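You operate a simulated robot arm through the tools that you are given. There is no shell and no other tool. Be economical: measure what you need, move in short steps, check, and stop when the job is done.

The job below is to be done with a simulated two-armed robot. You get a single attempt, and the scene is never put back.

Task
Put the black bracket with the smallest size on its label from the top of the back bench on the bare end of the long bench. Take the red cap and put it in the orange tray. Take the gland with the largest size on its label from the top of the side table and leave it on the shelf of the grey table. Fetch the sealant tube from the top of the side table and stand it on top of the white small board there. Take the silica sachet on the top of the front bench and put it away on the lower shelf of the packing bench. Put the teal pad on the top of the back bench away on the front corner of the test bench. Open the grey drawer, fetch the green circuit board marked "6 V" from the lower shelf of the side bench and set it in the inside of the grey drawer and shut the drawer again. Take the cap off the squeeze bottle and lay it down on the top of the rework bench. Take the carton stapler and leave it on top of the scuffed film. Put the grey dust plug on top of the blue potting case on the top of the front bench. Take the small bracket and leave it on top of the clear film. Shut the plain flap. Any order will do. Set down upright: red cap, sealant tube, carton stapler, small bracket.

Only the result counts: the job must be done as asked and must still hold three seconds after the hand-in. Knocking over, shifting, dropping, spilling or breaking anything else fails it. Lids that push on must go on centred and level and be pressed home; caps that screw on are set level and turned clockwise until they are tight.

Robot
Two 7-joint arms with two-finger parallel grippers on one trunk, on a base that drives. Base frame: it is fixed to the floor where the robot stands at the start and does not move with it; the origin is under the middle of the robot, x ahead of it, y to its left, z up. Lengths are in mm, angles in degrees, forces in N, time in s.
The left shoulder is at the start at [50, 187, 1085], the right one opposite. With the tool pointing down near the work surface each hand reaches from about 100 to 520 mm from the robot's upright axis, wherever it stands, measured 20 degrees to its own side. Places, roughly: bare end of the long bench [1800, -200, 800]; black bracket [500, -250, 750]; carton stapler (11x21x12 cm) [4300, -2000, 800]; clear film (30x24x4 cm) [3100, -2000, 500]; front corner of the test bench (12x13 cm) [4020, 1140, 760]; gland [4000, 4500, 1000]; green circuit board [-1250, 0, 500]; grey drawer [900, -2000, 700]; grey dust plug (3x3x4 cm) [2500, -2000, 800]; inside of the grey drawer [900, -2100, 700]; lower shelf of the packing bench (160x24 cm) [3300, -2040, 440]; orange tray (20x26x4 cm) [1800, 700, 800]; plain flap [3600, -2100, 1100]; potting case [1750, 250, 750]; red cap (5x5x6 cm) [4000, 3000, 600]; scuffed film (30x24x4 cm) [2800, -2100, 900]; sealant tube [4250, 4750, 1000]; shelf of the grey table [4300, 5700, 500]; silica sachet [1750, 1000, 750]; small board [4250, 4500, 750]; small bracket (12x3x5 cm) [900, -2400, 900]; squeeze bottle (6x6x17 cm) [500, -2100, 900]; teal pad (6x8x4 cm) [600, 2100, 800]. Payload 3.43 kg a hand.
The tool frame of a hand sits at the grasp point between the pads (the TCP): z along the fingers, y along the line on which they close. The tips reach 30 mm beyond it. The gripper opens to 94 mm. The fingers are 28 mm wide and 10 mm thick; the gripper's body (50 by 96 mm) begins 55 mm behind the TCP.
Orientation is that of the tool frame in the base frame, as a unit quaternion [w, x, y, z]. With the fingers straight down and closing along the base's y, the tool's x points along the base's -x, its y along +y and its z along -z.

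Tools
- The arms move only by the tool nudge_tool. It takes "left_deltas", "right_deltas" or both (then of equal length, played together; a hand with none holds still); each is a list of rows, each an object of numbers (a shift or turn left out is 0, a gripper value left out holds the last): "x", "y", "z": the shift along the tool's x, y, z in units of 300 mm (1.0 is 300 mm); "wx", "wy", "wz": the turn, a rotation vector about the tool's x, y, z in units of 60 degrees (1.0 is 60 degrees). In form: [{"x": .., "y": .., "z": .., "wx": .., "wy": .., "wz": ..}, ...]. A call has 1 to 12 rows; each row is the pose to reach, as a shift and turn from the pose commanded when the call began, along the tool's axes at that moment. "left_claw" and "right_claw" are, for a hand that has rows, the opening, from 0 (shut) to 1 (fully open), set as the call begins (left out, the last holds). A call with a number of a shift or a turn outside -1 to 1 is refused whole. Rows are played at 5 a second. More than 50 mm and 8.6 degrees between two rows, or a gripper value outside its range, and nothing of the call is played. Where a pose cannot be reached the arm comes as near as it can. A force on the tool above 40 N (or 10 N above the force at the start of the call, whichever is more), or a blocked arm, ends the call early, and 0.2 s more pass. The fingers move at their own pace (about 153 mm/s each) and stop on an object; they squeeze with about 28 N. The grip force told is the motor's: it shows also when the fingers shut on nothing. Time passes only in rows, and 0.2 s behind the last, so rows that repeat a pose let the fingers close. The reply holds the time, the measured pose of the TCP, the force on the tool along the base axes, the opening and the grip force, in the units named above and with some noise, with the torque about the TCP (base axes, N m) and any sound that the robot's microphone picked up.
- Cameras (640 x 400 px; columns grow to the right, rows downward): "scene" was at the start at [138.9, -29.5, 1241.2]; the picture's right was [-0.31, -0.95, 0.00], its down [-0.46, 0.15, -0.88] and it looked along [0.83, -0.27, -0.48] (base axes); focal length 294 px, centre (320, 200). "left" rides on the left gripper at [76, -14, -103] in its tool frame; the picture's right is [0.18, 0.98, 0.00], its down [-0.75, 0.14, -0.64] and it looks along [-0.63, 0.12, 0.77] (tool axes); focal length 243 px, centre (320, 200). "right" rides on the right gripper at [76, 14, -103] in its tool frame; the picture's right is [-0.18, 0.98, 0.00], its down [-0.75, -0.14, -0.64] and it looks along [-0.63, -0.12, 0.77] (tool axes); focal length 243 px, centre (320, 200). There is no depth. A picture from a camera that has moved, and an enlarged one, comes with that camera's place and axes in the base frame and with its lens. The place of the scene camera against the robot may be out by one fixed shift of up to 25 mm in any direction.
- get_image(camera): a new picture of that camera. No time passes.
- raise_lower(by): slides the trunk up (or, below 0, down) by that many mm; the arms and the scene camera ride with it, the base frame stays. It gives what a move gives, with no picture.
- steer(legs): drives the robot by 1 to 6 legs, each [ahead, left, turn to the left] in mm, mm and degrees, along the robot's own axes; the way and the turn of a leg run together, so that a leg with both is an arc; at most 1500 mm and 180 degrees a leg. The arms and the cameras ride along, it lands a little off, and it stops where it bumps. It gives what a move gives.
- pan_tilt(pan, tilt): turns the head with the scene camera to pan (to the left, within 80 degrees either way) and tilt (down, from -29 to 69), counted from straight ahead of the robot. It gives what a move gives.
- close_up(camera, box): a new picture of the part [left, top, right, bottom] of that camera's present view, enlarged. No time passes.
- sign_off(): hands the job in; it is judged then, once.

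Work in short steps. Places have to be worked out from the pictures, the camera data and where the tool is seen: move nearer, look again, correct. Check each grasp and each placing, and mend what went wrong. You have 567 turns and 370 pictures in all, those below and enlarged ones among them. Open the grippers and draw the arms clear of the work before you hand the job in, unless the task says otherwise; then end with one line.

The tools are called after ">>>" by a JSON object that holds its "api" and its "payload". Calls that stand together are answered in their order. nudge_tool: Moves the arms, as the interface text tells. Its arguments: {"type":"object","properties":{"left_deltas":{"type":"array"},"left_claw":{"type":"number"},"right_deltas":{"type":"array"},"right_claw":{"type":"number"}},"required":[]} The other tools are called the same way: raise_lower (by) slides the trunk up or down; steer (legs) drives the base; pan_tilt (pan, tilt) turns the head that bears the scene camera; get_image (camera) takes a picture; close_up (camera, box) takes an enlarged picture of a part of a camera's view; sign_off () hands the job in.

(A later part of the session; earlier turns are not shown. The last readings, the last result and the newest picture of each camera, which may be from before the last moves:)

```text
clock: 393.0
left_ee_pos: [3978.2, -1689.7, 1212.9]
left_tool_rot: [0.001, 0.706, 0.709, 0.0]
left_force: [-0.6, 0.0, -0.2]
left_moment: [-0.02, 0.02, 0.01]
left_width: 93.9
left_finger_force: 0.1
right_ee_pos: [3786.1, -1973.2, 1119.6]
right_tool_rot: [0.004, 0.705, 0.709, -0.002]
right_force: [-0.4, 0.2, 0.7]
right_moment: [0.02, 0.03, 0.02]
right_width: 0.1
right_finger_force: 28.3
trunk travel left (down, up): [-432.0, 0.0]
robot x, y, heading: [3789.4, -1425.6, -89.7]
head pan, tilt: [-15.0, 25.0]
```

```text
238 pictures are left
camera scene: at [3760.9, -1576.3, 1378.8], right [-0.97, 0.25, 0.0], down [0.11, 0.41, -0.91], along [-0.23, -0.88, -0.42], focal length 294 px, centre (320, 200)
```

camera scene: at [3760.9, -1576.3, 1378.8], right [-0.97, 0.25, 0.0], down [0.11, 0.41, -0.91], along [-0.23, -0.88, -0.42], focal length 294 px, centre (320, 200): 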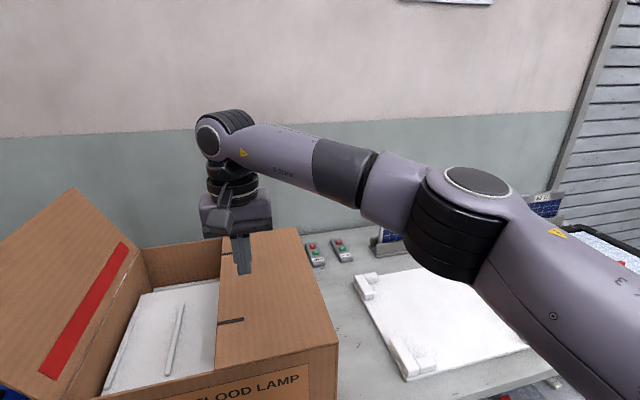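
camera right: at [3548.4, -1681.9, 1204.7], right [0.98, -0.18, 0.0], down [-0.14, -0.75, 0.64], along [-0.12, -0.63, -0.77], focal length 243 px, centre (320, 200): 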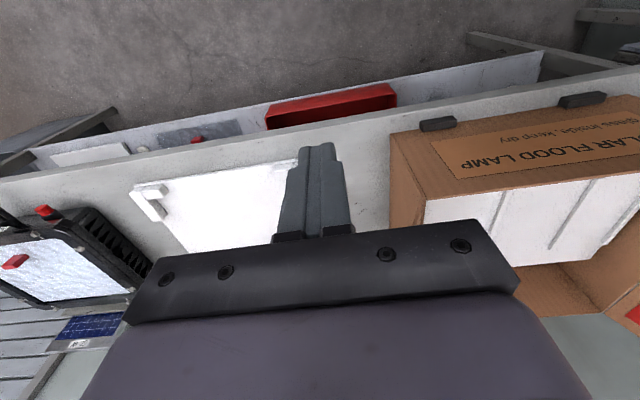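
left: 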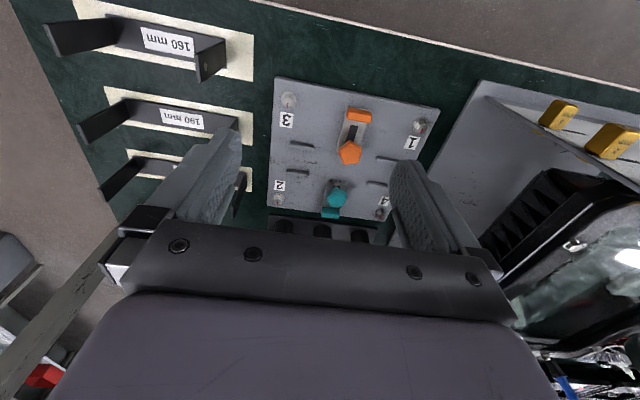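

The plain flap is shut. Next the stapler (blue, near (4237,-1992)): I retract, lower the trunk, and shift so the left hand faces it.

>>> {"api": "nudge_tool", "payload": {"right_deltas": [{"x": 0.15}, {"x": 0.3}, {"x": 0.45}, {"x": 0.6}, {"x": 0.75}]}}

>>> {"api": "steer", "payload": {"legs": [[-200, 0, 0], [0, 270, 0]]}}

>>> {"api": "raise_lower", "payload": {"by": -132}}

>>> {"api": "pan_tilt", "payload": {"pan": 10, "tilt": 35}}

>>> {"api": "get_image", "payload": {"camera": "scene"}}

>>> {"api": "get_image", "payload": {"camera": "left"}}

```text
clock: 394.2
left_ee_pos: [3978.4, -1688.3, 1213.2]
left_tool_rot: [0.001, 0.706, 0.708, 0.0]
left_force: [0.0, -0.1, -0.3]
left_moment: [0.0, 0.05, -0.01]
left_width: 93.8
left_finger_force: 0.1
right_ee_pos: [3784.3, -1748.7, 1116.9]
right_tool_rot: [0.005, 0.705, 0.709, -0.003]
right_force: [-0.9, -0.4, -0.7]
right_moment: [-0.01, -0.02, 0.01]
right_width: 0.0
right_finger_force: 28.0
trunk travel left (down, up): [-432.0, 0.0]
robot x, y, heading: [3791.1, -1426.9, -89.5]
head pan, tilt: [-15.0, 25.0]
```

```text
clock: 397.3
left_ee_pos: [4246.5, -1491.0, 1212.6]
left_tool_rot: [0.001, 0.707, 0.708, -0.001]
left_force: [-0.3, -0.4, 0.6]
left_moment: [0.02, 0.01, -0.04]
left_width: 94.0
left_finger_force: 0.0
right_ee_pos: [4053.0, -1549.0, 1116.5]
right_tool_rot: [0.004, 0.706, 0.708, -0.002]
right_force: [-0.4, 0.8, -0.2]
right_moment: [-0.01, 0.03, -0.04]
right_width: 0.0
right_finger_force: 27.8
trunk travel left (down, up): [-432.0, 0.0]
robot x, y, heading: [4055.4, -1231.7, -89.8]
head pan, tilt: [-15.0, 25.0]
```

```text
clock: 398.9
left_ee_pos: [4245.1, -1491.6, 1080.7]
left_tool_rot: [0.001, 0.707, 0.708, 0.0]
left_force: [0.0, 0.6, 0.2]
left_moment: [0.02, 0.0, 0.02]
left_width: 94.0
left_finger_force: 0.1
right_ee_pos: [4052.3, -1550.4, 984.2]
right_tool_rot: [0.005, 0.706, 0.708, -0.002]
right_force: [0.0, 1.4, 0.8]
right_moment: [0.0, 0.0, 0.02]
right_width: 0.0
right_finger_force: 27.9
trunk travel left (down, up): [-300.0, 132.0]
robot x, y, heading: [4062.4, -1232.8, -90.1]
head pan, tilt: [-15.0, 25.0]
```

```text
clock: 399.8
left_ee_pos: [4245.9, -1490.9, 1081.4]
left_tool_rot: [0.002, 0.706, 0.708, 0.001]
left_force: [0.1, -0.5, 0.9]
left_moment: [0.02, -0.02, -0.03]
left_width: 93.7
left_finger_force: 0.0
right_ee_pos: [4053.0, -1551.1, 984.7]
right_tool_rot: [0.005, 0.707, 0.708, -0.002]
right_force: [-0.3, 0.5, 0.3]
right_moment: [-0.01, -0.04, 0.02]
right_width: 0.2
right_finger_force: 28.1
trunk travel left (down, up): [-300.0, 132.0]
robot x, y, heading: [4057.6, -1223.2, -89.9]
head pan, tilt: [10.0, 35.0]
```

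```text
237 pictures are left
camera scene: at [4068.1, -1375.9, 1231.1], right [-0.98, -0.17, 0.0], down [-0.1, 0.56, -0.82], along [0.14, -0.81, -0.57], focal length 294 px, centre (320, 200)
```

scene: 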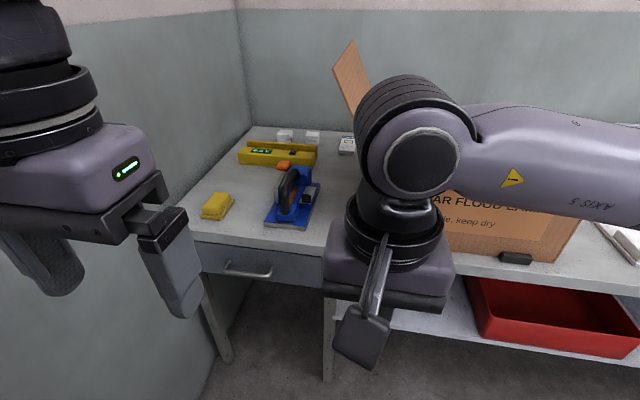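

```text
236 pictures are left
camera left: at [4231.3, -1414.5, 1183.1], right [0.98, 0.19, 0.0], down [0.14, -0.75, 0.64], along [0.12, -0.63, -0.77], focal length 243 px, centre (320, 200)
```

left: 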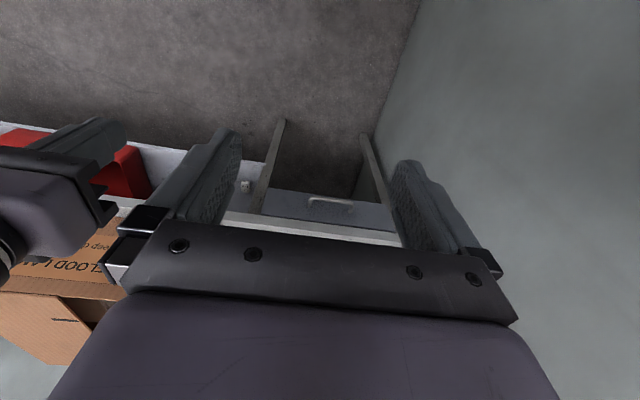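

I enlarge the stapler.

>>> {"api": "close_up", "payload": {"camera": "scene", "box": [190, 130, 350, 240]}}

```text
3.64 times, centred on (270, 185) of scene
camera zoom: at [4068.1, -1375.9, 1231.1], right [-0.98, -0.17, 0.0], down [-0.1, 0.56, -0.82], along [0.14, -0.81, -0.57], focal length 1071 px, centre (502, 254)
```

zoom: 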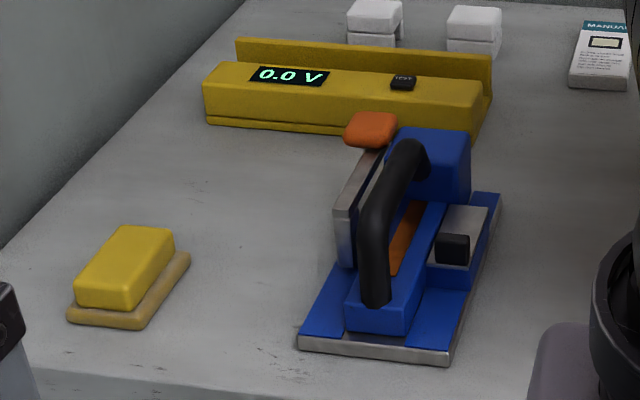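

I drive closer and bring the left hand above for a top view.

>>> {"api": "steer", "payload": {"legs": [[200, 0, 0]]}}

>>> {"api": "nudge_tool", "payload": {"left_deltas": [{"x": -0.13}, {"x": -0.26}, {"x": -0.4, "z": 0.05}, {"x": -0.53, "z": 0.1}], "left_claw": 1}}

>>> {"api": "get_image", "payload": {"camera": "left"}}

>>> {"api": "get_image", "payload": {"camera": "scene"}}

```text
clock: 401.4
left_ee_pos: [4246.6, -1692.9, 1081.5]
left_tool_rot: [0.001, 0.707, 0.707, -0.001]
left_force: [-0.6, -0.2, 0.1]
left_moment: [0.01, 0.0, -0.03]
left_width: 94.1
left_finger_force: 0.0
right_ee_pos: [4051.9, -1751.9, 984.2]
right_tool_rot: [0.005, 0.706, 0.708, -0.002]
right_force: [0.1, -0.5, 0.1]
right_moment: [0.0, 0.0, 0.0]
right_width: 0.1
right_finger_force: 28.4
trunk travel left (down, up): [-300.0, 132.0]
robot x, y, heading: [4056.8, -1424.1, -89.8]
head pan, tilt: [10.0, 35.0]
```

```text
clock: 402.4
left_ee_pos: [4247.4, -1851.9, 1051.1]
left_tool_rot: [0.001, 0.707, 0.707, -0.001]
left_force: [0.6, -0.7, -1.2]
left_moment: [0.01, -0.02, 0.03]
left_width: 93.9
left_finger_force: 0.1
right_ee_pos: [4052.9, -1751.5, 984.7]
right_tool_rot: [0.005, 0.707, 0.707, -0.002]
right_force: [-0.7, -0.9, -0.1]
right_moment: [-0.02, 0.05, -0.02]
right_width: 0.3
right_finger_force: 28.1
trunk travel left (down, up): [-300.0, 132.0]
robot x, y, heading: [4059.0, -1430.1, -90.1]
head pan, tilt: [10.0, 35.0]
```

```text
234 pictures are left
camera left: at [4231.2, -1775.3, 1152.6], right [0.98, 0.18, 0.0], down [0.14, -0.75, 0.64], along [0.12, -0.63, -0.77], focal length 243 px, centre (320, 200)
```

left: 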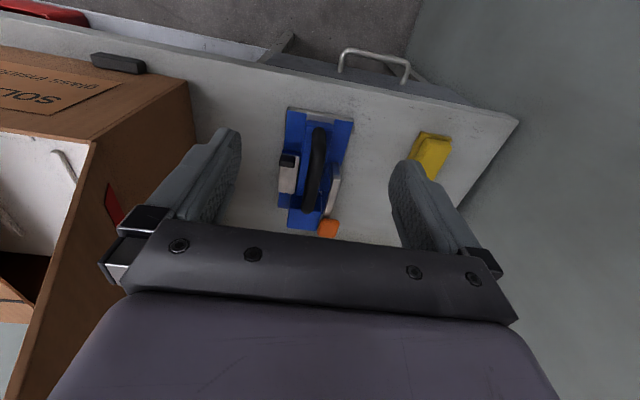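

```text
233 pictures are left
camera scene: at [4068.2, -1576.9, 1231.0], right [-0.98, -0.17, 0.0], down [-0.1, 0.57, -0.82], along [0.14, -0.81, -0.57], focal length 294 px, centre (320, 200)
```

scene: 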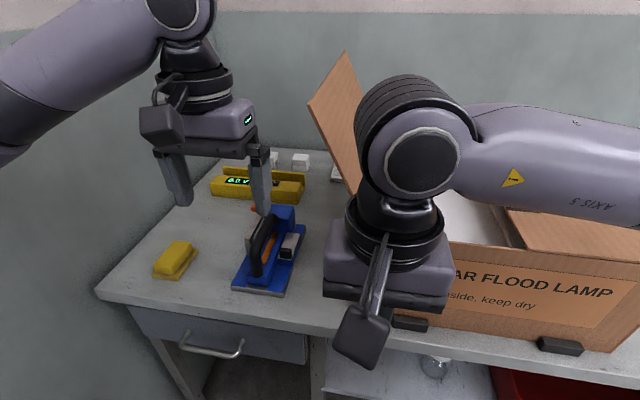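

I zoom from the left hand to judge clearance around the black handle.

>>> {"api": "close_up", "payload": {"camera": "left", "box": [260, 90, 380, 240]}}

>>> {"api": "close_up", "payload": {"camera": "scene", "box": [215, 190, 335, 300]}}

```text
2.67 times, centred on (320, 165) of left
camera zoom: at [4231.2, -1775.3, 1152.6], right [0.98, 0.18, 0.0], down [0.14, -0.75, 0.64], along [0.12, -0.63, -0.77], focal length 647 px, centre (320, 293)
```

zoom: 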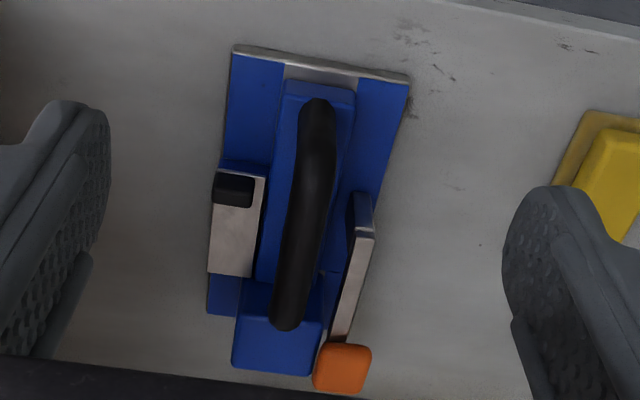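

```text
3.64 times, centred on (275, 245) of scene
camera zoom: at [4068.2, -1576.9, 1231.0], right [-0.98, -0.17, 0.0], down [-0.1, 0.57, -0.82], along [0.14, -0.81, -0.57], focal length 1071 px, centre (484, 36)
```

zoom: 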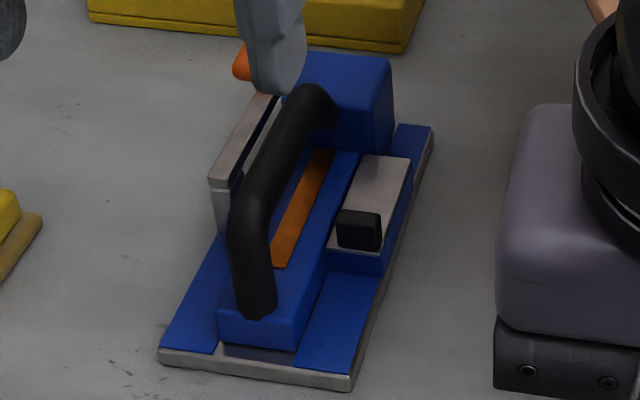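

Handle bar (~18 mm thick) runs along y at x≈4261; plate top is lower (~z 824). I go above it at y≈-1980 to check.

>>> {"api": "nudge_tool", "payload": {"left_deltas": [{"x": -0.14, "y": 0.015}, {"x": -0.28, "y": 0.03}, {"x": -0.427, "y": 0.045}, {"x": -0.427, "y": 0.045, "z": 0.15}, {"x": -0.427, "y": 0.045, "z": 0.3}, {"x": -0.427, "y": 0.045, "z": 0.4}], "left_claw": 0.6}}

>>> {"api": "get_image", "payload": {"camera": "left"}}

>>> {"api": "close_up", "payload": {"camera": "scene", "box": [195, 150, 335, 300]}}

```text
clock: 403.8
left_ee_pos: [4259.4, -1979.3, 931.7]
left_tool_rot: [0.001, 0.707, 0.707, 0.0]
left_force: [-0.7, 0.2, -0.5]
left_moment: [0.01, -0.03, 0.02]
left_width: 56.5
left_finger_force: 0.1
right_ee_pos: [4051.9, -1751.0, 984.4]
right_tool_rot: [0.004, 0.706, 0.708, -0.001]
right_force: [-0.3, 0.4, 0.7]
right_moment: [0.02, -0.03, 0.02]
right_width: 0.1
right_finger_force: 27.8
trunk travel left (down, up): [-300.0, 132.0]
robot x, y, heading: [4058.6, -1429.4, -90.1]
head pan, tilt: [10.0, 35.0]
```

```text
230 pictures are left
camera left: at [4244.9, -1902.2, 1033.1], right [0.98, 0.18, 0.0], down [0.14, -0.75, 0.64], along [0.12, -0.63, -0.77], focal length 243 px, centre (320, 200)
```

left: 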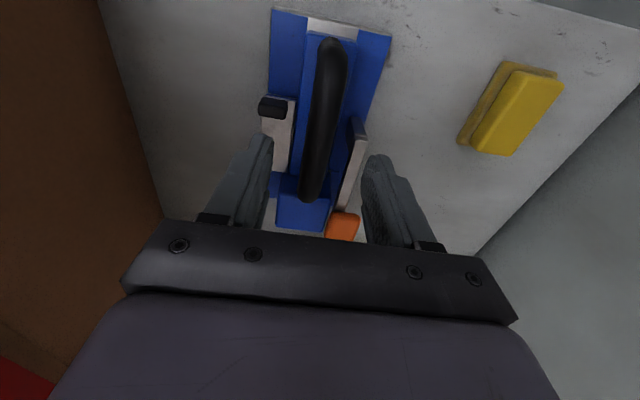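

```text
2.67 times, centred on (265, 225) of scene
camera zoom: at [4068.3, -1576.6, 1231.1], right [-0.98, -0.17, 0.0], down [-0.1, 0.56, -0.82], along [0.14, -0.81, -0.57], focal length 785 px, centre (467, 133)
```

zoom: 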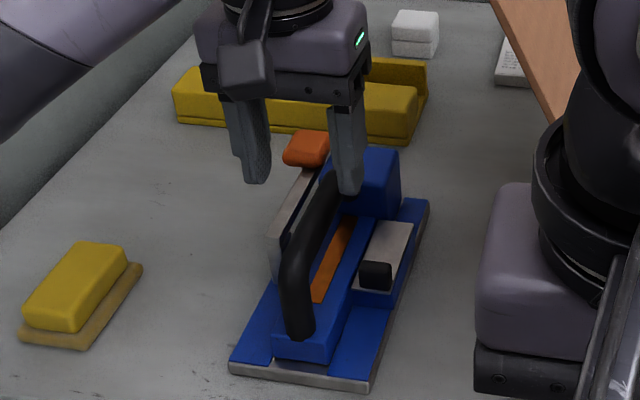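

Aligned with the bar. I descend to z≈870 and close.

>>> {"api": "nudge_tool", "payload": {"left_deltas": [{"z": 0.1}, {"z": 0.18}, {"z": 0.206}]}}

>>> {"api": "nudge_tool", "payload": {"left_deltas": [{"z": 0}, {"z": 0}, {"z": 0}], "left_claw": 0}}

>>> {"api": "get_image", "payload": {"camera": "left"}}

```text
clock: 404.6
left_ee_pos: [4260.5, -1980.1, 869.8]
left_tool_rot: [0.001, 0.707, 0.707, 0.0]
left_force: [0.1, 0.1, -0.1]
left_moment: [-0.04, -0.03, -0.01]
left_width: 56.4
left_finger_force: 0.0
right_ee_pos: [4051.5, -1751.7, 984.0]
right_tool_rot: [0.004, 0.706, 0.708, -0.002]
right_force: [-0.4, -0.2, 0.1]
right_moment: [-0.01, -0.02, 0.01]
right_width: 0.3
right_finger_force: 28.5
trunk travel left (down, up): [-300.0, 132.0]
robot x, y, heading: [4060.4, -1432.6, -89.8]
head pan, tilt: [10.0, 35.0]
```

```text
clock: 405.4
left_ee_pos: [4260.4, -1979.1, 870.1]
left_tool_rot: [0.001, 0.707, 0.707, 0.001]
left_force: [1.2, 0.5, -0.7]
left_moment: [-0.04, 0.01, 0.14]
left_width: 21.6
left_finger_force: 28.1
right_ee_pos: [4052.6, -1752.1, 983.1]
right_tool_rot: [0.004, 0.706, 0.708, -0.002]
right_force: [-0.1, -0.5, -0.3]
right_moment: [-0.01, 0.03, -0.04]
right_width: 0.3
right_finger_force: 27.4
trunk travel left (down, up): [-300.0, 132.0]
robot x, y, heading: [4060.2, -1429.5, -89.9]
head pan, tilt: [10.0, 35.0]
```

```text
228 pictures are left
camera left: at [4245.2, -1902.2, 971.6], right [0.98, 0.19, 0.0], down [0.14, -0.75, 0.64], along [0.12, -0.63, -0.77], focal length 243 px, centre (320, 200)
```

left: 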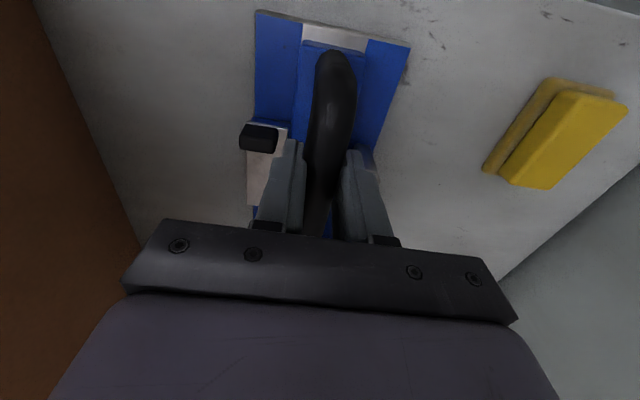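

Bar gripped (21.6 mm). I lift slightly and check.

>>> {"api": "nudge_tool", "payload": {"left_deltas": [{"z": -0.03}, {"z": -0.07}, {"z": -0.12}]}}

>>> {"api": "get_image", "payload": {"camera": "left"}}

>>> {"api": "close_up", "payload": {"camera": "scene", "box": [195, 150, 335, 300]}}

```text
clock: 406.2
left_ee_pos: [4260.4, -1980.1, 906.2]
left_tool_rot: [0.0, 0.707, 0.707, 0.001]
left_force: [-0.2, 0.0, -10.6]
left_moment: [0.6, 0.03, 0.01]
left_width: 21.8
left_finger_force: 28.0
right_ee_pos: [4050.8, -1752.0, 984.1]
right_tool_rot: [0.004, 0.707, 0.707, -0.003]
right_force: [0.1, -0.4, 0.1]
right_moment: [0.04, -0.02, 0.0]
right_width: 0.1
right_finger_force: 27.6
trunk travel left (down, up): [-300.0, 132.0]
robot x, y, heading: [4060.3, -1429.4, -90.2]
head pan, tilt: [10.0, 35.0]
```

```text
227 pictures are left
camera left: at [4245.5, -1903.8, 1007.2], right [0.98, 0.18, 0.0], down [0.14, -0.75, 0.64], along [0.12, -0.63, -0.77], focal length 243 px, centre (320, 200)
```

left: 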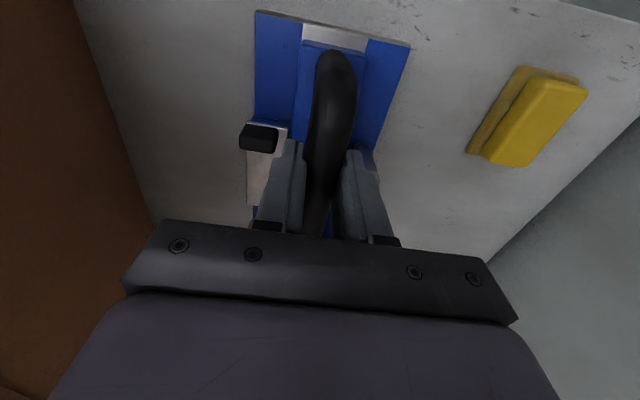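

```text
2.67 times, centred on (265, 225) of scene
camera zoom: at [4068.5, -1577.4, 1230.9], right [-0.98, -0.17, 0.0], down [-0.1, 0.57, -0.82], along [0.14, -0.81, -0.57], focal length 785 px, centre (467, 133)
```

zoom: 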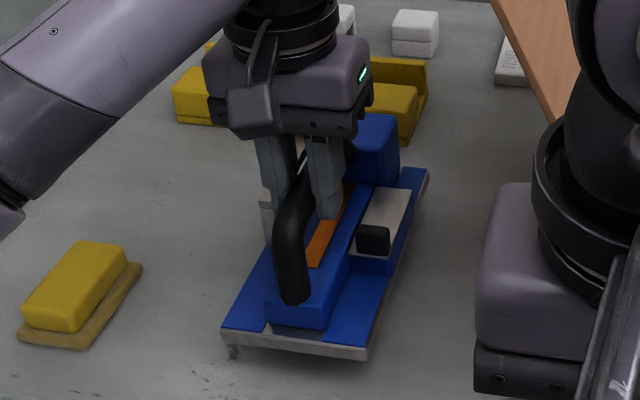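

Stapler is held level (10.6 N). I lift more, back away and drive to the tray with the scuffed film.

>>> {"api": "nudge_tool", "payload": {"left_deltas": [{"z": -0.12}, {"z": -0.24}, {"z": -0.36}]}}

>>> {"api": "steer", "payload": {"legs": [[-480, 0, 0], [0, -1460, 0]]}}

>>> {"api": "pan_tilt", "payload": {"pan": 15, "tilt": 30}}

>>> {"api": "get_image", "payload": {"camera": "scene"}}

```text
clock: 407.0
left_ee_pos: [4260.5, -1979.2, 1012.2]
left_tool_rot: [0.0, 0.707, 0.707, 0.001]
left_force: [0.6, -0.2, -11.5]
left_moment: [0.59, 0.02, 0.01]
left_width: 21.4
left_finger_force: 27.8
right_ee_pos: [4052.9, -1751.1, 984.1]
right_tool_rot: [0.005, 0.707, 0.708, -0.001]
right_force: [1.1, 0.7, -0.6]
right_moment: [0.01, -0.02, 0.01]
right_width: 0.0
right_finger_force: 27.7
trunk travel left (down, up): [-300.0, 132.0]
robot x, y, heading: [4060.4, -1428.9, -89.8]
head pan, tilt: [10.0, 35.0]
```

```text
clock: 416.8
left_ee_pos: [2787.0, -1480.3, 1011.4]
left_tool_rot: [0.001, 0.714, 0.7, 0.0]
left_force: [-0.2, -0.2, -11.4]
left_moment: [0.56, 0.0, -0.02]
left_width: 21.5
left_finger_force: 28.5
right_ee_pos: [2582.7, -1249.2, 985.0]
right_tool_rot: [0.004, 0.714, 0.7, -0.001]
right_force: [-0.1, 0.1, 0.6]
right_moment: [-0.02, 0.0, 0.01]
right_width: 0.1
right_finger_force: 28.1
trunk travel left (down, up): [-300.0, 132.0]
robot x, y, heading: [2595.9, -927.1, -90.8]
head pan, tilt: [10.0, 35.0]
```

```text
clock: 417.4
left_ee_pos: [2787.1, -1481.7, 1012.0]
left_tool_rot: [0.0, 0.714, 0.7, 0.002]
left_force: [-0.2, -0.6, -10.7]
left_moment: [0.58, 0.01, 0.01]
left_width: 21.6
left_finger_force: 28.0
right_ee_pos: [2583.7, -1248.0, 984.3]
right_tool_rot: [0.005, 0.713, 0.701, -0.001]
right_force: [0.1, 0.7, -0.5]
right_moment: [0.0, -0.03, 0.02]
right_width: 0.1
right_finger_force: 28.0
trunk travel left (down, up): [-300.0, 132.0]
robot x, y, heading: [2595.0, -928.8, -91.1]
head pan, tilt: [15.0, 30.0]
```

```text
225 pictures are left
camera scene: at [2611.0, -1075.8, 1238.6], right [-0.97, -0.24, 0.0], down [-0.12, 0.49, -0.87], along [0.21, -0.84, -0.5], focal length 294 px, centre (320, 200)
```

scene: 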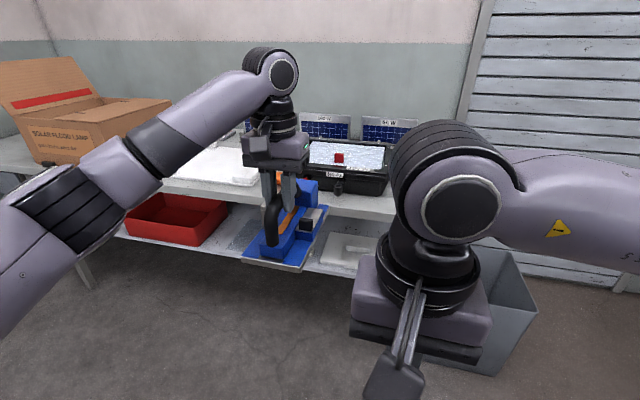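

>>> {"api": "close_up", "payload": {"camera": "scene", "box": [270, 110, 410, 220]}}

```text
3.64 times, centred on (340, 165) of scene
camera zoom: at [2611.0, -1075.8, 1238.6], right [-0.97, -0.24, 0.0], down [-0.12, 0.49, -0.87], along [0.21, -0.84, -0.5], focal length 1071 px, centre (247, 327)
```

zoom: 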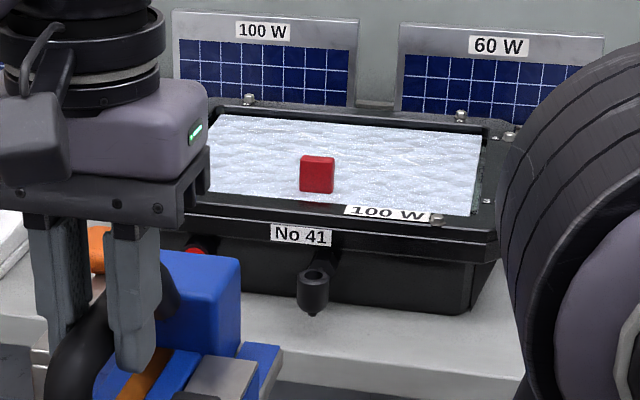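

Film lies at about x 2631–2929, y -1985…-2200, z≈845–850, with a red cube at (2776,-2009). I'll set the stapler lengthwise on the left part (x≈2862). Drive in above the tray.

>>> {"api": "nudge_tool", "payload": {"left_deltas": [{"z": -0.06}, {"z": -0.12}]}}

>>> {"api": "steer", "payload": {"legs": [[0, 66, 1.1], [520, 0, 0]]}}

>>> {"api": "get_image", "payload": {"camera": "left"}}

>>> {"api": "get_image", "payload": {"camera": "scene"}}

```text
clock: 418.0
left_ee_pos: [2786.3, -1480.6, 1049.8]
left_tool_rot: [0.001, 0.714, 0.7, 0.001]
left_force: [0.7, 0.5, -11.0]
left_moment: [0.6, 0.0, 0.0]
left_width: 21.4
left_finger_force: 28.1
right_ee_pos: [2582.7, -1248.6, 985.2]
right_tool_rot: [0.004, 0.714, 0.7, -0.002]
right_force: [-0.2, -0.1, 0.7]
right_moment: [-0.04, 0.01, -0.01]
right_width: 0.2
right_finger_force: 27.6
trunk travel left (down, up): [-300.0, 132.0]
robot x, y, heading: [2596.8, -927.9, -90.9]
head pan, tilt: [15.0, 30.0]
```

```text
clock: 421.6
left_ee_pos: [2861.3, -1994.7, 1047.5]
left_tool_rot: [0.0, 0.707, 0.707, 0.001]
left_force: [-1.4, -0.3, -11.1]
left_moment: [0.58, 0.0, 0.01]
left_width: 21.5
left_finger_force: 27.4
right_ee_pos: [2652.8, -1766.3, 984.7]
right_tool_rot: [0.004, 0.708, 0.707, -0.001]
right_force: [0.9, 0.2, 0.6]
right_moment: [0.01, 0.0, 0.0]
right_width: 0.1
right_finger_force: 27.7
trunk travel left (down, up): [-300.0, 132.0]
robot x, y, heading: [2662.4, -1444.0, -90.0]
head pan, tilt: [15.0, 30.0]
```

```text
223 pictures are left
camera left: at [2846.6, -1918.1, 1150.6], right [0.98, 0.18, 0.0], down [0.14, -0.75, 0.64], along [0.12, -0.63, -0.77], focal length 243 px, centre (320, 200)
```

left: 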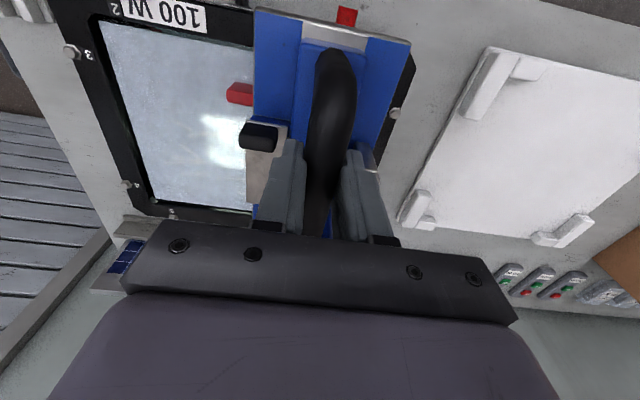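

```text
222 pictures are left
camera scene: at [2678.0, -1592.9, 1238.6], right [-0.97, -0.26, 0.0], down [-0.13, 0.48, -0.87], along [0.22, -0.84, -0.5], focal length 294 px, centre (320, 200)
```

scene: 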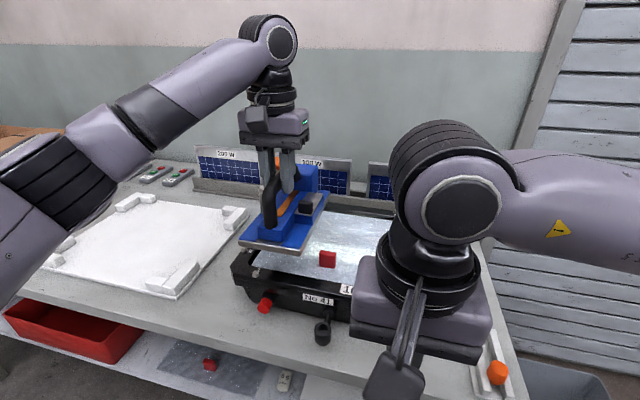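

Film checked: x 2625–2927, y -1976…-2222; x is right. I drive 20 mm closer and extend 42 mm, then lower to just above.

>>> {"api": "steer", "payload": {"legs": [[20, 0, 0]]}}

>>> {"api": "nudge_tool", "payload": {"left_deltas": [{"x": -0.07}, {"x": -0.14}, {"x": -0.14, "z": 0.1}, {"x": -0.14, "z": 0.2}]}}

>>> {"api": "get_image", "payload": {"camera": "left"}}

>>> {"api": "get_image", "payload": {"camera": "scene"}}

```text
clock: 422.4
left_ee_pos: [2862.8, -2014.9, 1047.7]
left_tool_rot: [0.0, 0.707, 0.707, 0.002]
left_force: [0.1, -0.3, -11.8]
left_moment: [0.6, 0.01, 0.01]
left_width: 21.6
left_finger_force: 27.9
right_ee_pos: [2652.9, -1786.3, 984.1]
right_tool_rot: [0.004, 0.707, 0.707, -0.002]
right_force: [-0.5, -0.9, 0.6]
right_moment: [0.0, 0.0, 0.03]
right_width: 0.0
right_finger_force: 27.6
trunk travel left (down, up): [-300.0, 132.0]
robot x, y, heading: [2661.3, -1466.6, -90.4]
head pan, tilt: [15.0, 30.0]
```

```text
clock: 423.4
left_ee_pos: [2861.3, -2055.6, 987.2]
left_tool_rot: [0.0, 0.709, 0.706, 0.002]
left_force: [-0.3, -0.5, -10.3]
left_moment: [0.56, 0.0, 0.0]
left_width: 21.8
left_finger_force: 27.8
right_ee_pos: [2653.3, -1786.7, 985.7]
right_tool_rot: [0.003, 0.708, 0.706, -0.001]
right_force: [-0.7, -0.5, -0.3]
right_moment: [0.02, 0.0, 0.0]
right_width: 0.0
right_finger_force: 28.0
trunk travel left (down, up): [-300.0, 132.0]
robot x, y, heading: [2660.9, -1464.6, -90.2]
head pan, tilt: [15.0, 30.0]
```

```text
221 pictures are left
camera left: at [2846.3, -1979.5, 1089.9], right [0.98, 0.18, 0.0], down [0.14, -0.76, 0.64], along [0.12, -0.63, -0.77], focal length 243 px, centre (320, 200)
```

left: 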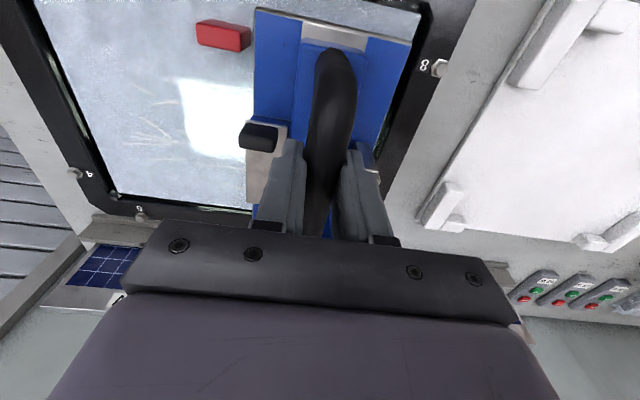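

```text
220 pictures are left
camera scene: at [2678.1, -1612.9, 1238.6], right [-0.97, -0.26, 0.0], down [-0.13, 0.48, -0.87], along [0.22, -0.84, -0.5], focal length 294 px, centre (320, 200)
```

scene: 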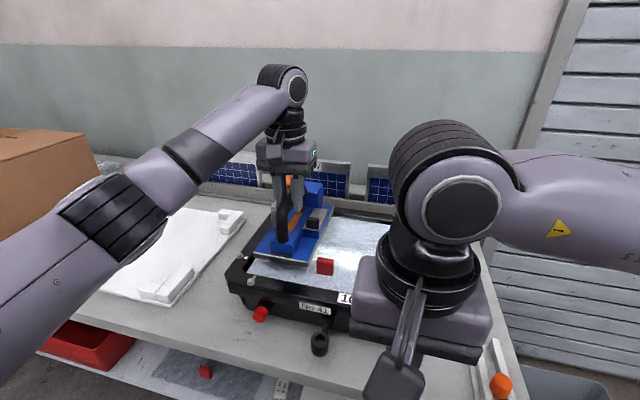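

Placement looks right with margins all round. I lower in small steps until contact.

>>> {"api": "nudge_tool", "payload": {"left_deltas": [{"z": 0.035}, {"z": 0.06}, {"z": 0.075}, {"z": 0.09}, {"z": 0.105}, {"z": 0.12}, {"z": 0.135}, {"z": 0.15}]}}

>>> {"api": "get_image", "payload": {"camera": "scene"}}

```text
clock: 425.1
left_ee_pos: [2860.8, -2057.2, 959.3]
left_tool_rot: [0.006, 0.708, 0.706, -0.007]
left_force: [0.2, 4.3, 14.2]
left_moment: [0.92, -0.08, -0.01]
left_width: 21.9
left_finger_force: 27.8
right_ee_pos: [2652.9, -1784.7, 983.8]
right_tool_rot: [0.005, 0.708, 0.707, -0.001]
right_force: [0.6, 0.7, -0.3]
right_moment: [-0.01, 0.03, -0.01]
right_width: 0.1
right_finger_force: 27.9
trunk travel left (down, up): [-300.0, 132.0]
robot x, y, heading: [2659.4, -1462.6, -90.1]
head pan, tilt: [15.0, 30.0]
stopped in row 8 (left hand): the force on the tool passed its limit (the readings are from after the stop); the commanded pose is now the measured one
```

```text
219 pictures are left
camera scene: at [2677.4, -1609.8, 1239.0], right [-0.97, -0.26, 0.0], down [-0.13, 0.48, -0.87], along [0.22, -0.84, -0.5], focal length 294 px, centre (320, 200)
```

scene: 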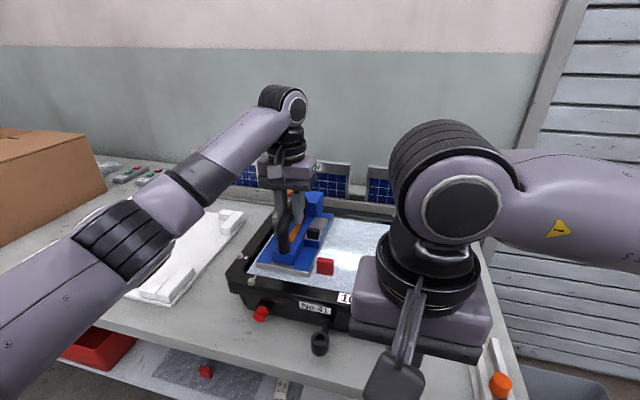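

Contact at the expected height. I open and rise straight up.

>>> {"api": "nudge_tool", "payload": {"left_deltas": [{"z": 0}, {"z": 0}, {"z": 0}, {"z": -0.1}, {"z": -0.22}, {"z": -0.35}], "left_claw": 0.55}}

>>> {"api": "get_image", "payload": {"camera": "left"}}

>>> {"api": "close_up", "payload": {"camera": "scene", "box": [220, 170, 400, 340]}}

```text
clock: 426.4
left_ee_pos: [2860.5, -2057.0, 1062.3]
left_tool_rot: [0.005, 0.708, 0.706, -0.005]
left_force: [0.6, 0.1, -1.1]
left_moment: [-0.01, -0.02, 0.0]
left_width: 51.9
left_finger_force: 0.0
right_ee_pos: [2654.6, -1785.8, 984.5]
right_tool_rot: [0.004, 0.707, 0.707, -0.003]
right_force: [0.2, -0.5, -0.3]
right_moment: [0.0, 0.02, 0.03]
right_width: 0.0
right_finger_force: 28.3
trunk travel left (down, up): [-300.0, 132.0]
robot x, y, heading: [2659.1, -1464.4, -90.4]
head pan, tilt: [15.0, 30.0]
```

```text
218 pictures are left
camera left: at [2846.5, -1977.7, 1162.8], right [0.98, 0.18, 0.0], down [0.14, -0.74, 0.65], along [0.12, -0.64, -0.76], focal length 243 px, centre (320, 200)
```

left: 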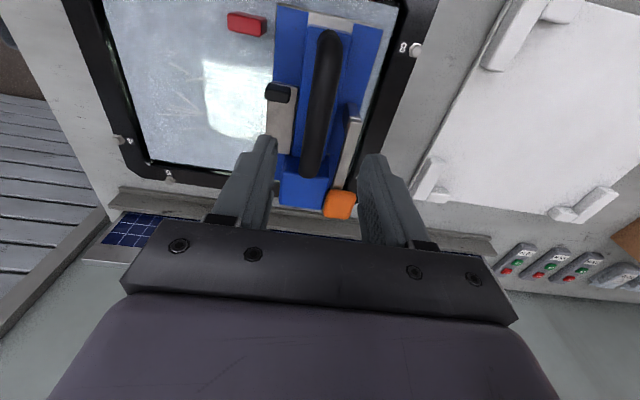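

```text
2.35 times, centred on (310, 255) of scene
camera zoom: at [2677.5, -1611.2, 1238.9], right [-0.97, -0.26, 0.0], down [-0.13, 0.48, -0.87], along [0.22, -0.84, -0.5], focal length 693 px, centre (344, 71)
```

zoom: 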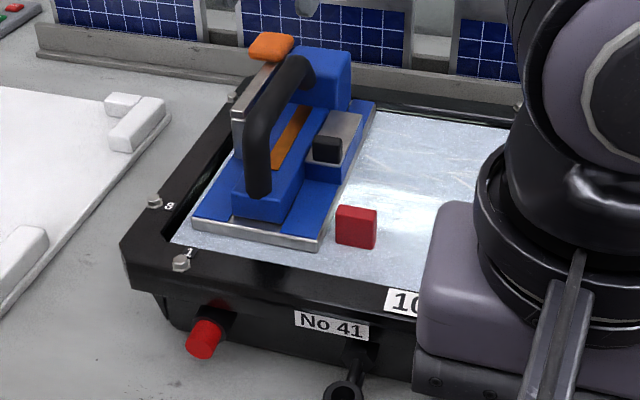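

Stapler stands on the film beside the cube. Next the rework bench: retract, back off and drive over.

>>> {"api": "nudge_tool", "payload": {"left_deltas": [{"x": 0.15}, {"x": 0.3}, {"x": 0.45}, {"x": 0.6}, {"x": 0.75}, {"x": 0.85}], "left_claw": 1}}

>>> {"api": "steer", "payload": {"legs": [[-480, 0, 0], [0, -1500, 0], [0, -260, 0]]}}

>>> {"api": "pan_tilt", "payload": {"pan": 0, "tilt": 20}}

>>> {"api": "get_image", "payload": {"camera": "scene"}}

```text
clock: 427.9
left_ee_pos: [2862.3, -1798.7, 1058.8]
left_tool_rot: [0.006, 0.708, 0.706, -0.004]
left_force: [0.3, -0.8, 0.0]
left_moment: [0.01, 0.01, 0.0]
left_width: 94.0
left_finger_force: 0.0
right_ee_pos: [2652.9, -1785.2, 983.9]
right_tool_rot: [0.005, 0.707, 0.707, -0.002]
right_force: [-0.7, 0.3, -0.4]
right_moment: [-0.02, -0.01, -0.01]
right_width: 0.0
right_finger_force: 27.5
trunk travel left (down, up): [-300.0, 132.0]
robot x, y, heading: [2662.9, -1462.4, -90.1]
head pan, tilt: [15.0, 30.0]
```

```text
clock: 439.2
left_ee_pos: [1097.6, -1319.3, 1059.3]
left_tool_rot: [0.005, 0.708, 0.706, -0.005]
left_force: [-0.4, 0.5, 0.1]
left_moment: [-0.01, -0.03, 0.0]
left_width: 93.7
left_finger_force: 0.1
right_ee_pos: [887.8, -1307.3, 983.9]
right_tool_rot: [0.004, 0.707, 0.707, -0.002]
right_force: [0.1, -0.6, 0.7]
right_moment: [-0.01, -0.01, 0.0]
right_width: 0.3
right_finger_force: 28.1
trunk travel left (down, up): [-300.0, 132.0]
robot x, y, heading: [896.2, -984.2, -90.0]
head pan, tilt: [15.0, 30.0]
```

```text
clock: 440.0
left_ee_pos: [1097.1, -1319.2, 1058.7]
left_tool_rot: [0.004, 0.708, 0.706, -0.005]
left_force: [-0.3, -1.4, -0.3]
left_moment: [0.0, 0.01, -0.02]
left_width: 93.8
left_finger_force: 0.0
right_ee_pos: [888.7, -1304.7, 984.7]
right_tool_rot: [0.004, 0.707, 0.707, -0.002]
right_force: [0.5, -0.9, 0.5]
right_moment: [0.02, 0.0, 0.04]
right_width: 0.1
right_finger_force: 28.1
trunk travel left (down, up): [-300.0, 132.0]
robot x, y, heading: [896.3, -986.9, -89.9]
head pan, tilt: [0.0, 20.0]
```

```text
216 pictures are left
camera scene: at [889.8, -1137.6, 1254.9], right [-1.0, 0.0, 0.0], down [0.0, 0.34, -0.94], along [0.0, -0.94, -0.34], focal length 294 px, centre (320, 200)
```

scene: 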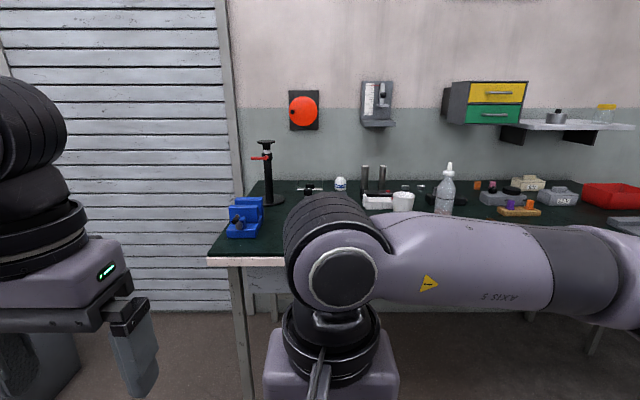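

The right arm blocks the view; I move it aside and look again.

>>> {"api": "nudge_tool", "payload": {"right_deltas": [{"y": -0.15, "z": 0.05}, {"y": -0.3, "z": 0.1}, {"y": -0.45, "z": 0.15}, {"y": -0.6, "z": 0.2}, {"y": -0.75, "z": 0.25}, {"y": -0.9, "z": 0.3}], "right_claw": 1}}

>>> {"api": "pan_tilt", "payload": {"pan": 0, "tilt": 28}}

>>> {"api": "get_image", "payload": {"camera": "scene"}}

>>> {"api": "close_up", "payload": {"camera": "scene", "box": [240, 90, 460, 230]}}

```text
clock: 441.4
left_ee_pos: [1098.0, -1320.2, 1059.7]
left_tool_rot: [0.005, 0.708, 0.707, -0.005]
left_force: [0.6, -0.4, -0.1]
left_moment: [0.01, 0.0, -0.05]
left_width: 94.0
left_finger_force: 0.1
right_ee_pos: [619.7, -1307.0, 893.6]
right_tool_rot: [0.006, 0.707, 0.708, -0.002]
right_force: [0.5, -0.4, 1.0]
right_moment: [0.02, -0.04, 0.04]
right_width: 94.0
right_finger_force: 0.0
trunk travel left (down, up): [-300.0, 132.0]
robot x, y, heading: [893.7, -984.7, -90.0]
head pan, tilt: [0.0, 20.0]
```

```text
clock: 442.1
left_ee_pos: [1098.1, -1319.3, 1060.4]
left_tool_rot: [0.004, 0.708, 0.707, -0.006]
left_force: [-0.3, 0.2, -0.3]
left_moment: [-0.01, -0.01, 0.01]
left_width: 94.1
left_finger_force: 0.1
right_ee_pos: [619.0, -1305.0, 892.5]
right_tool_rot: [0.004, 0.707, 0.707, -0.002]
right_force: [0.8, 0.1, 0.2]
right_moment: [-0.01, -0.02, 0.0]
right_width: 94.0
right_finger_force: 0.0
trunk travel left (down, up): [-300.0, 132.0]
robot x, y, heading: [895.0, -984.7, -90.2]
head pan, tilt: [0.0, 28.0]
```

```text
215 pictures are left
camera scene: at [889.7, -1135.7, 1242.1], right [-1.0, 0.0, 0.0], down [0.0, 0.47, -0.88], along [0.0, -0.88, -0.47], focal length 294 px, centre (320, 200)
```

scene: 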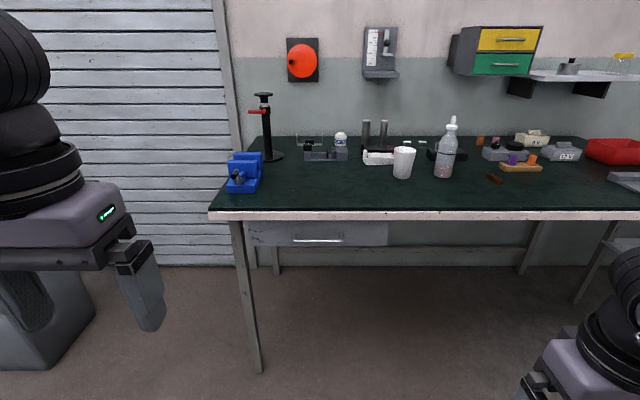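

```text
2.86 times, centred on (350, 160) of scene
camera zoom: at [889.7, -1135.7, 1242.1], right [-1.0, 0.0, 0.0], down [0.0, 0.47, -0.88], along [0.0, -0.88, -0.47], focal length 841 px, centre (234, 314)
```

zoom: 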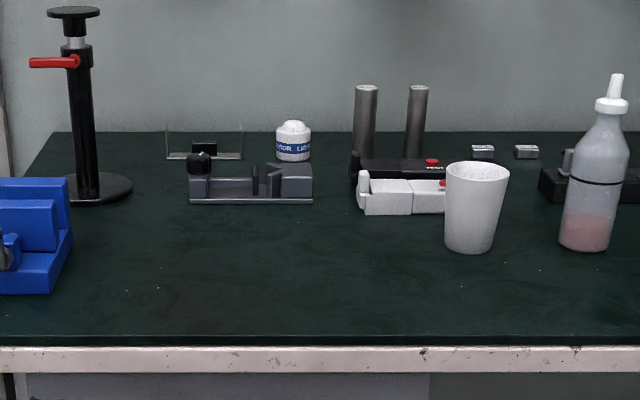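

Small bracket is the thin U at the back (≈(925,-2410)); bottle ≈ (456,-2070); drawer centre-left under the bench. I move closer to measure.

>>> {"api": "steer", "payload": {"legs": [[430, -150, 0]]}}

>>> {"api": "pan_tilt", "payload": {"pan": 10, "tilt": 30}}

>>> {"api": "get_image", "payload": {"camera": "scene"}}

>>> {"api": "close_up", "payload": {"camera": "scene", "box": [180, 60, 380, 200]}}

```text
clock: 444.8
left_ee_pos: [952.4, -1745.7, 1058.5]
left_tool_rot: [0.004, 0.704, 0.71, -0.005]
left_force: [0.4, 1.0, -0.3]
left_moment: [0.01, 0.01, 0.04]
left_width: 93.9
left_finger_force: 0.1
right_ee_pos: [473.6, -1736.3, 892.0]
right_tool_rot: [0.004, 0.704, 0.71, -0.001]
right_force: [0.4, 0.8, -0.6]
right_moment: [-0.05, 0.01, -0.02]
right_width: 93.9
right_finger_force: 0.0
trunk travel left (down, up): [-300.0, 132.0]
robot x, y, heading: [742.5, -1411.2, -89.7]
head pan, tilt: [0.0, 28.0]
```

```text
clock: 445.5
left_ee_pos: [951.9, -1745.7, 1059.3]
left_tool_rot: [0.003, 0.705, 0.709, -0.005]
left_force: [-0.7, -0.1, -0.4]
left_moment: [0.02, 0.02, 0.0]
left_width: 93.9
left_finger_force: 0.0
right_ee_pos: [473.2, -1736.8, 892.4]
right_tool_rot: [0.004, 0.704, 0.71, -0.001]
right_force: [0.1, -0.3, -0.6]
right_moment: [-0.01, 0.01, 0.01]
right_width: 93.9
right_finger_force: 0.1
trunk travel left (down, up): [-300.0, 132.0]
robot x, y, heading: [748.0, -1412.9, -89.6]
head pan, tilt: [10.0, 30.0]
```

```text
213 pictures are left
camera scene: at [757.8, -1561.8, 1238.9], right [-0.98, -0.18, 0.0], down [-0.09, 0.49, -0.87], along [0.16, -0.85, -0.5], focal length 294 px, centre (320, 200)
```

scene: 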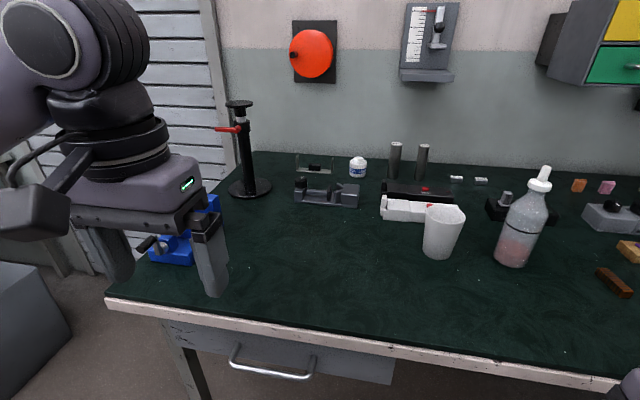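

```text
2.86 times, centred on (280, 130) of scene
camera zoom: at [757.8, -1561.8, 1238.9], right [-0.98, -0.18, 0.0], down [-0.09, 0.49, -0.87], along [0.16, -0.85, -0.5], focal length 841 px, centre (434, 400)
```

zoom: 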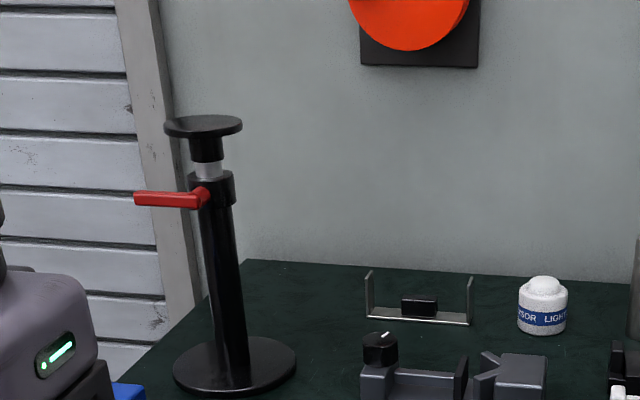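

Bench z≈829, edge y≈-1850; bracket at y≈-2435 (uprights at x≈880 and 999). I need to get close, so I raise the right hand, and creep forward looking down at the clearance.

>>> {"api": "nudge_tool", "payload": {"right_deltas": [{"x": 0.1, "z": -0.12}, {"x": 0.2, "z": -0.24}, {"x": 0.3, "z": -0.36}, {"x": 0.4, "z": -0.48}, {"x": 0.4, "z": -0.6}]}}

>>> {"api": "steer", "payload": {"legs": [[100, 0, 0]]}}

>>> {"api": "pan_tilt", "payload": {"pan": 0, "tilt": 68}}

>>> {"api": "get_image", "payload": {"camera": "scene"}}

```text
clock: 446.7
left_ee_pos: [953.6, -1746.6, 1058.2]
left_tool_rot: [0.005, 0.705, 0.709, -0.006]
left_force: [-0.4, 0.2, -0.7]
left_moment: [0.0, 0.0, 0.02]
left_width: 94.1
left_finger_force: 0.0
right_ee_pos: [470.5, -1614.9, 1072.0]
right_tool_rot: [0.004, 0.705, 0.709, -0.002]
right_force: [0.0, 0.9, 0.0]
right_moment: [-0.02, -0.01, 0.01]
right_width: 94.1
right_finger_force: 0.1
right hand out of reach, approached as far as the arm can: row 3, 4
trunk travel left (down, up): [-300.0, 132.0]
robot x, y, heading: [747.4, -1414.0, -89.6]
head pan, tilt: [10.0, 30.0]
```

```text
clock: 447.9
left_ee_pos: [953.7, -1847.9, 1057.9]
left_tool_rot: [0.003, 0.704, 0.71, -0.005]
left_force: [-0.9, 0.1, -0.6]
left_moment: [0.02, 0.01, -0.02]
left_width: 94.2
left_finger_force: 0.0
right_ee_pos: [472.2, -1716.8, 1071.6]
right_tool_rot: [0.004, 0.704, 0.711, -0.002]
right_force: [0.3, -0.2, 0.3]
right_moment: [-0.01, -0.01, 0.0]
right_width: 94.2
right_finger_force: 0.0
trunk travel left (down, up): [-300.0, 132.0]
robot x, y, heading: [746.9, -1512.4, -89.7]
head pan, tilt: [10.0, 30.0]
```

```text
clock: 448.9
left_ee_pos: [952.8, -1847.6, 1058.9]
left_tool_rot: [0.005, 0.704, 0.71, -0.006]
left_force: [-0.2, 0.1, -0.6]
left_moment: [-0.02, 0.02, 0.01]
left_width: 93.9
left_finger_force: 0.0
right_ee_pos: [471.9, -1715.4, 1073.1]
right_tool_rot: [0.005, 0.704, 0.71, -0.002]
right_force: [-0.1, 0.2, 0.4]
right_moment: [-0.02, -0.02, 0.05]
right_width: 94.3
right_finger_force: 0.0
trunk travel left (down, up): [-300.0, 132.0]
robot x, y, heading: [745.1, -1514.5, -89.5]
head pan, tilt: [0.0, 68.0]
```

```text
211 pictures are left
camera scene: at [742.7, -1630.6, 1188.2], right [-1.0, -0.01, 0.0], down [-0.01, 0.93, -0.38], along [0.0, -0.38, -0.93], focal length 294 px, centre (320, 200)
```

scene: 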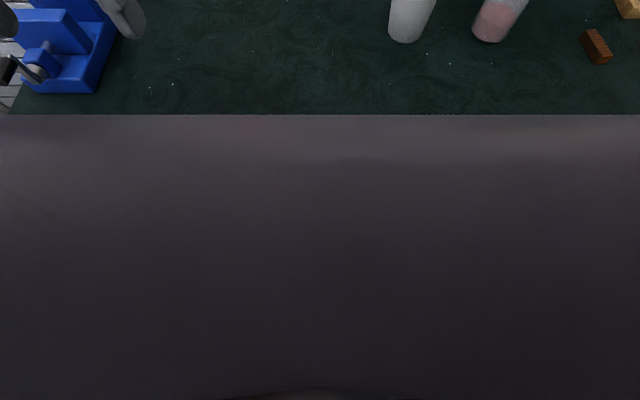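

Torso front is only ~160–200 mm ahead of the axis, so I can creep closer. I advance 60 mm steps, watching for a bump.

>>> {"api": "steer", "payload": {"legs": [[50, 0, 0], [40, 0, 0]]}}

```text
clock: 450.4
left_ee_pos: [953.6, -1937.8, 1059.4]
left_tool_rot: [0.003, 0.705, 0.709, -0.005]
left_force: [0.2, -0.8, -0.7]
left_moment: [0.03, -0.01, 0.01]
left_width: 94.2
left_finger_force: 0.0
right_ee_pos: [473.7, -1805.8, 1069.9]
right_tool_rot: [0.004, 0.704, 0.71, -0.002]
right_force: [-1.2, 0.3, -0.5]
right_moment: [0.03, 0.02, -0.01]
right_width: 93.8
right_finger_force: 0.0
trunk travel left (down, up): [-300.0, 132.0]
robot x, y, heading: [745.4, -1607.1, -89.5]
head pan, tilt: [0.0, 68.0]
```

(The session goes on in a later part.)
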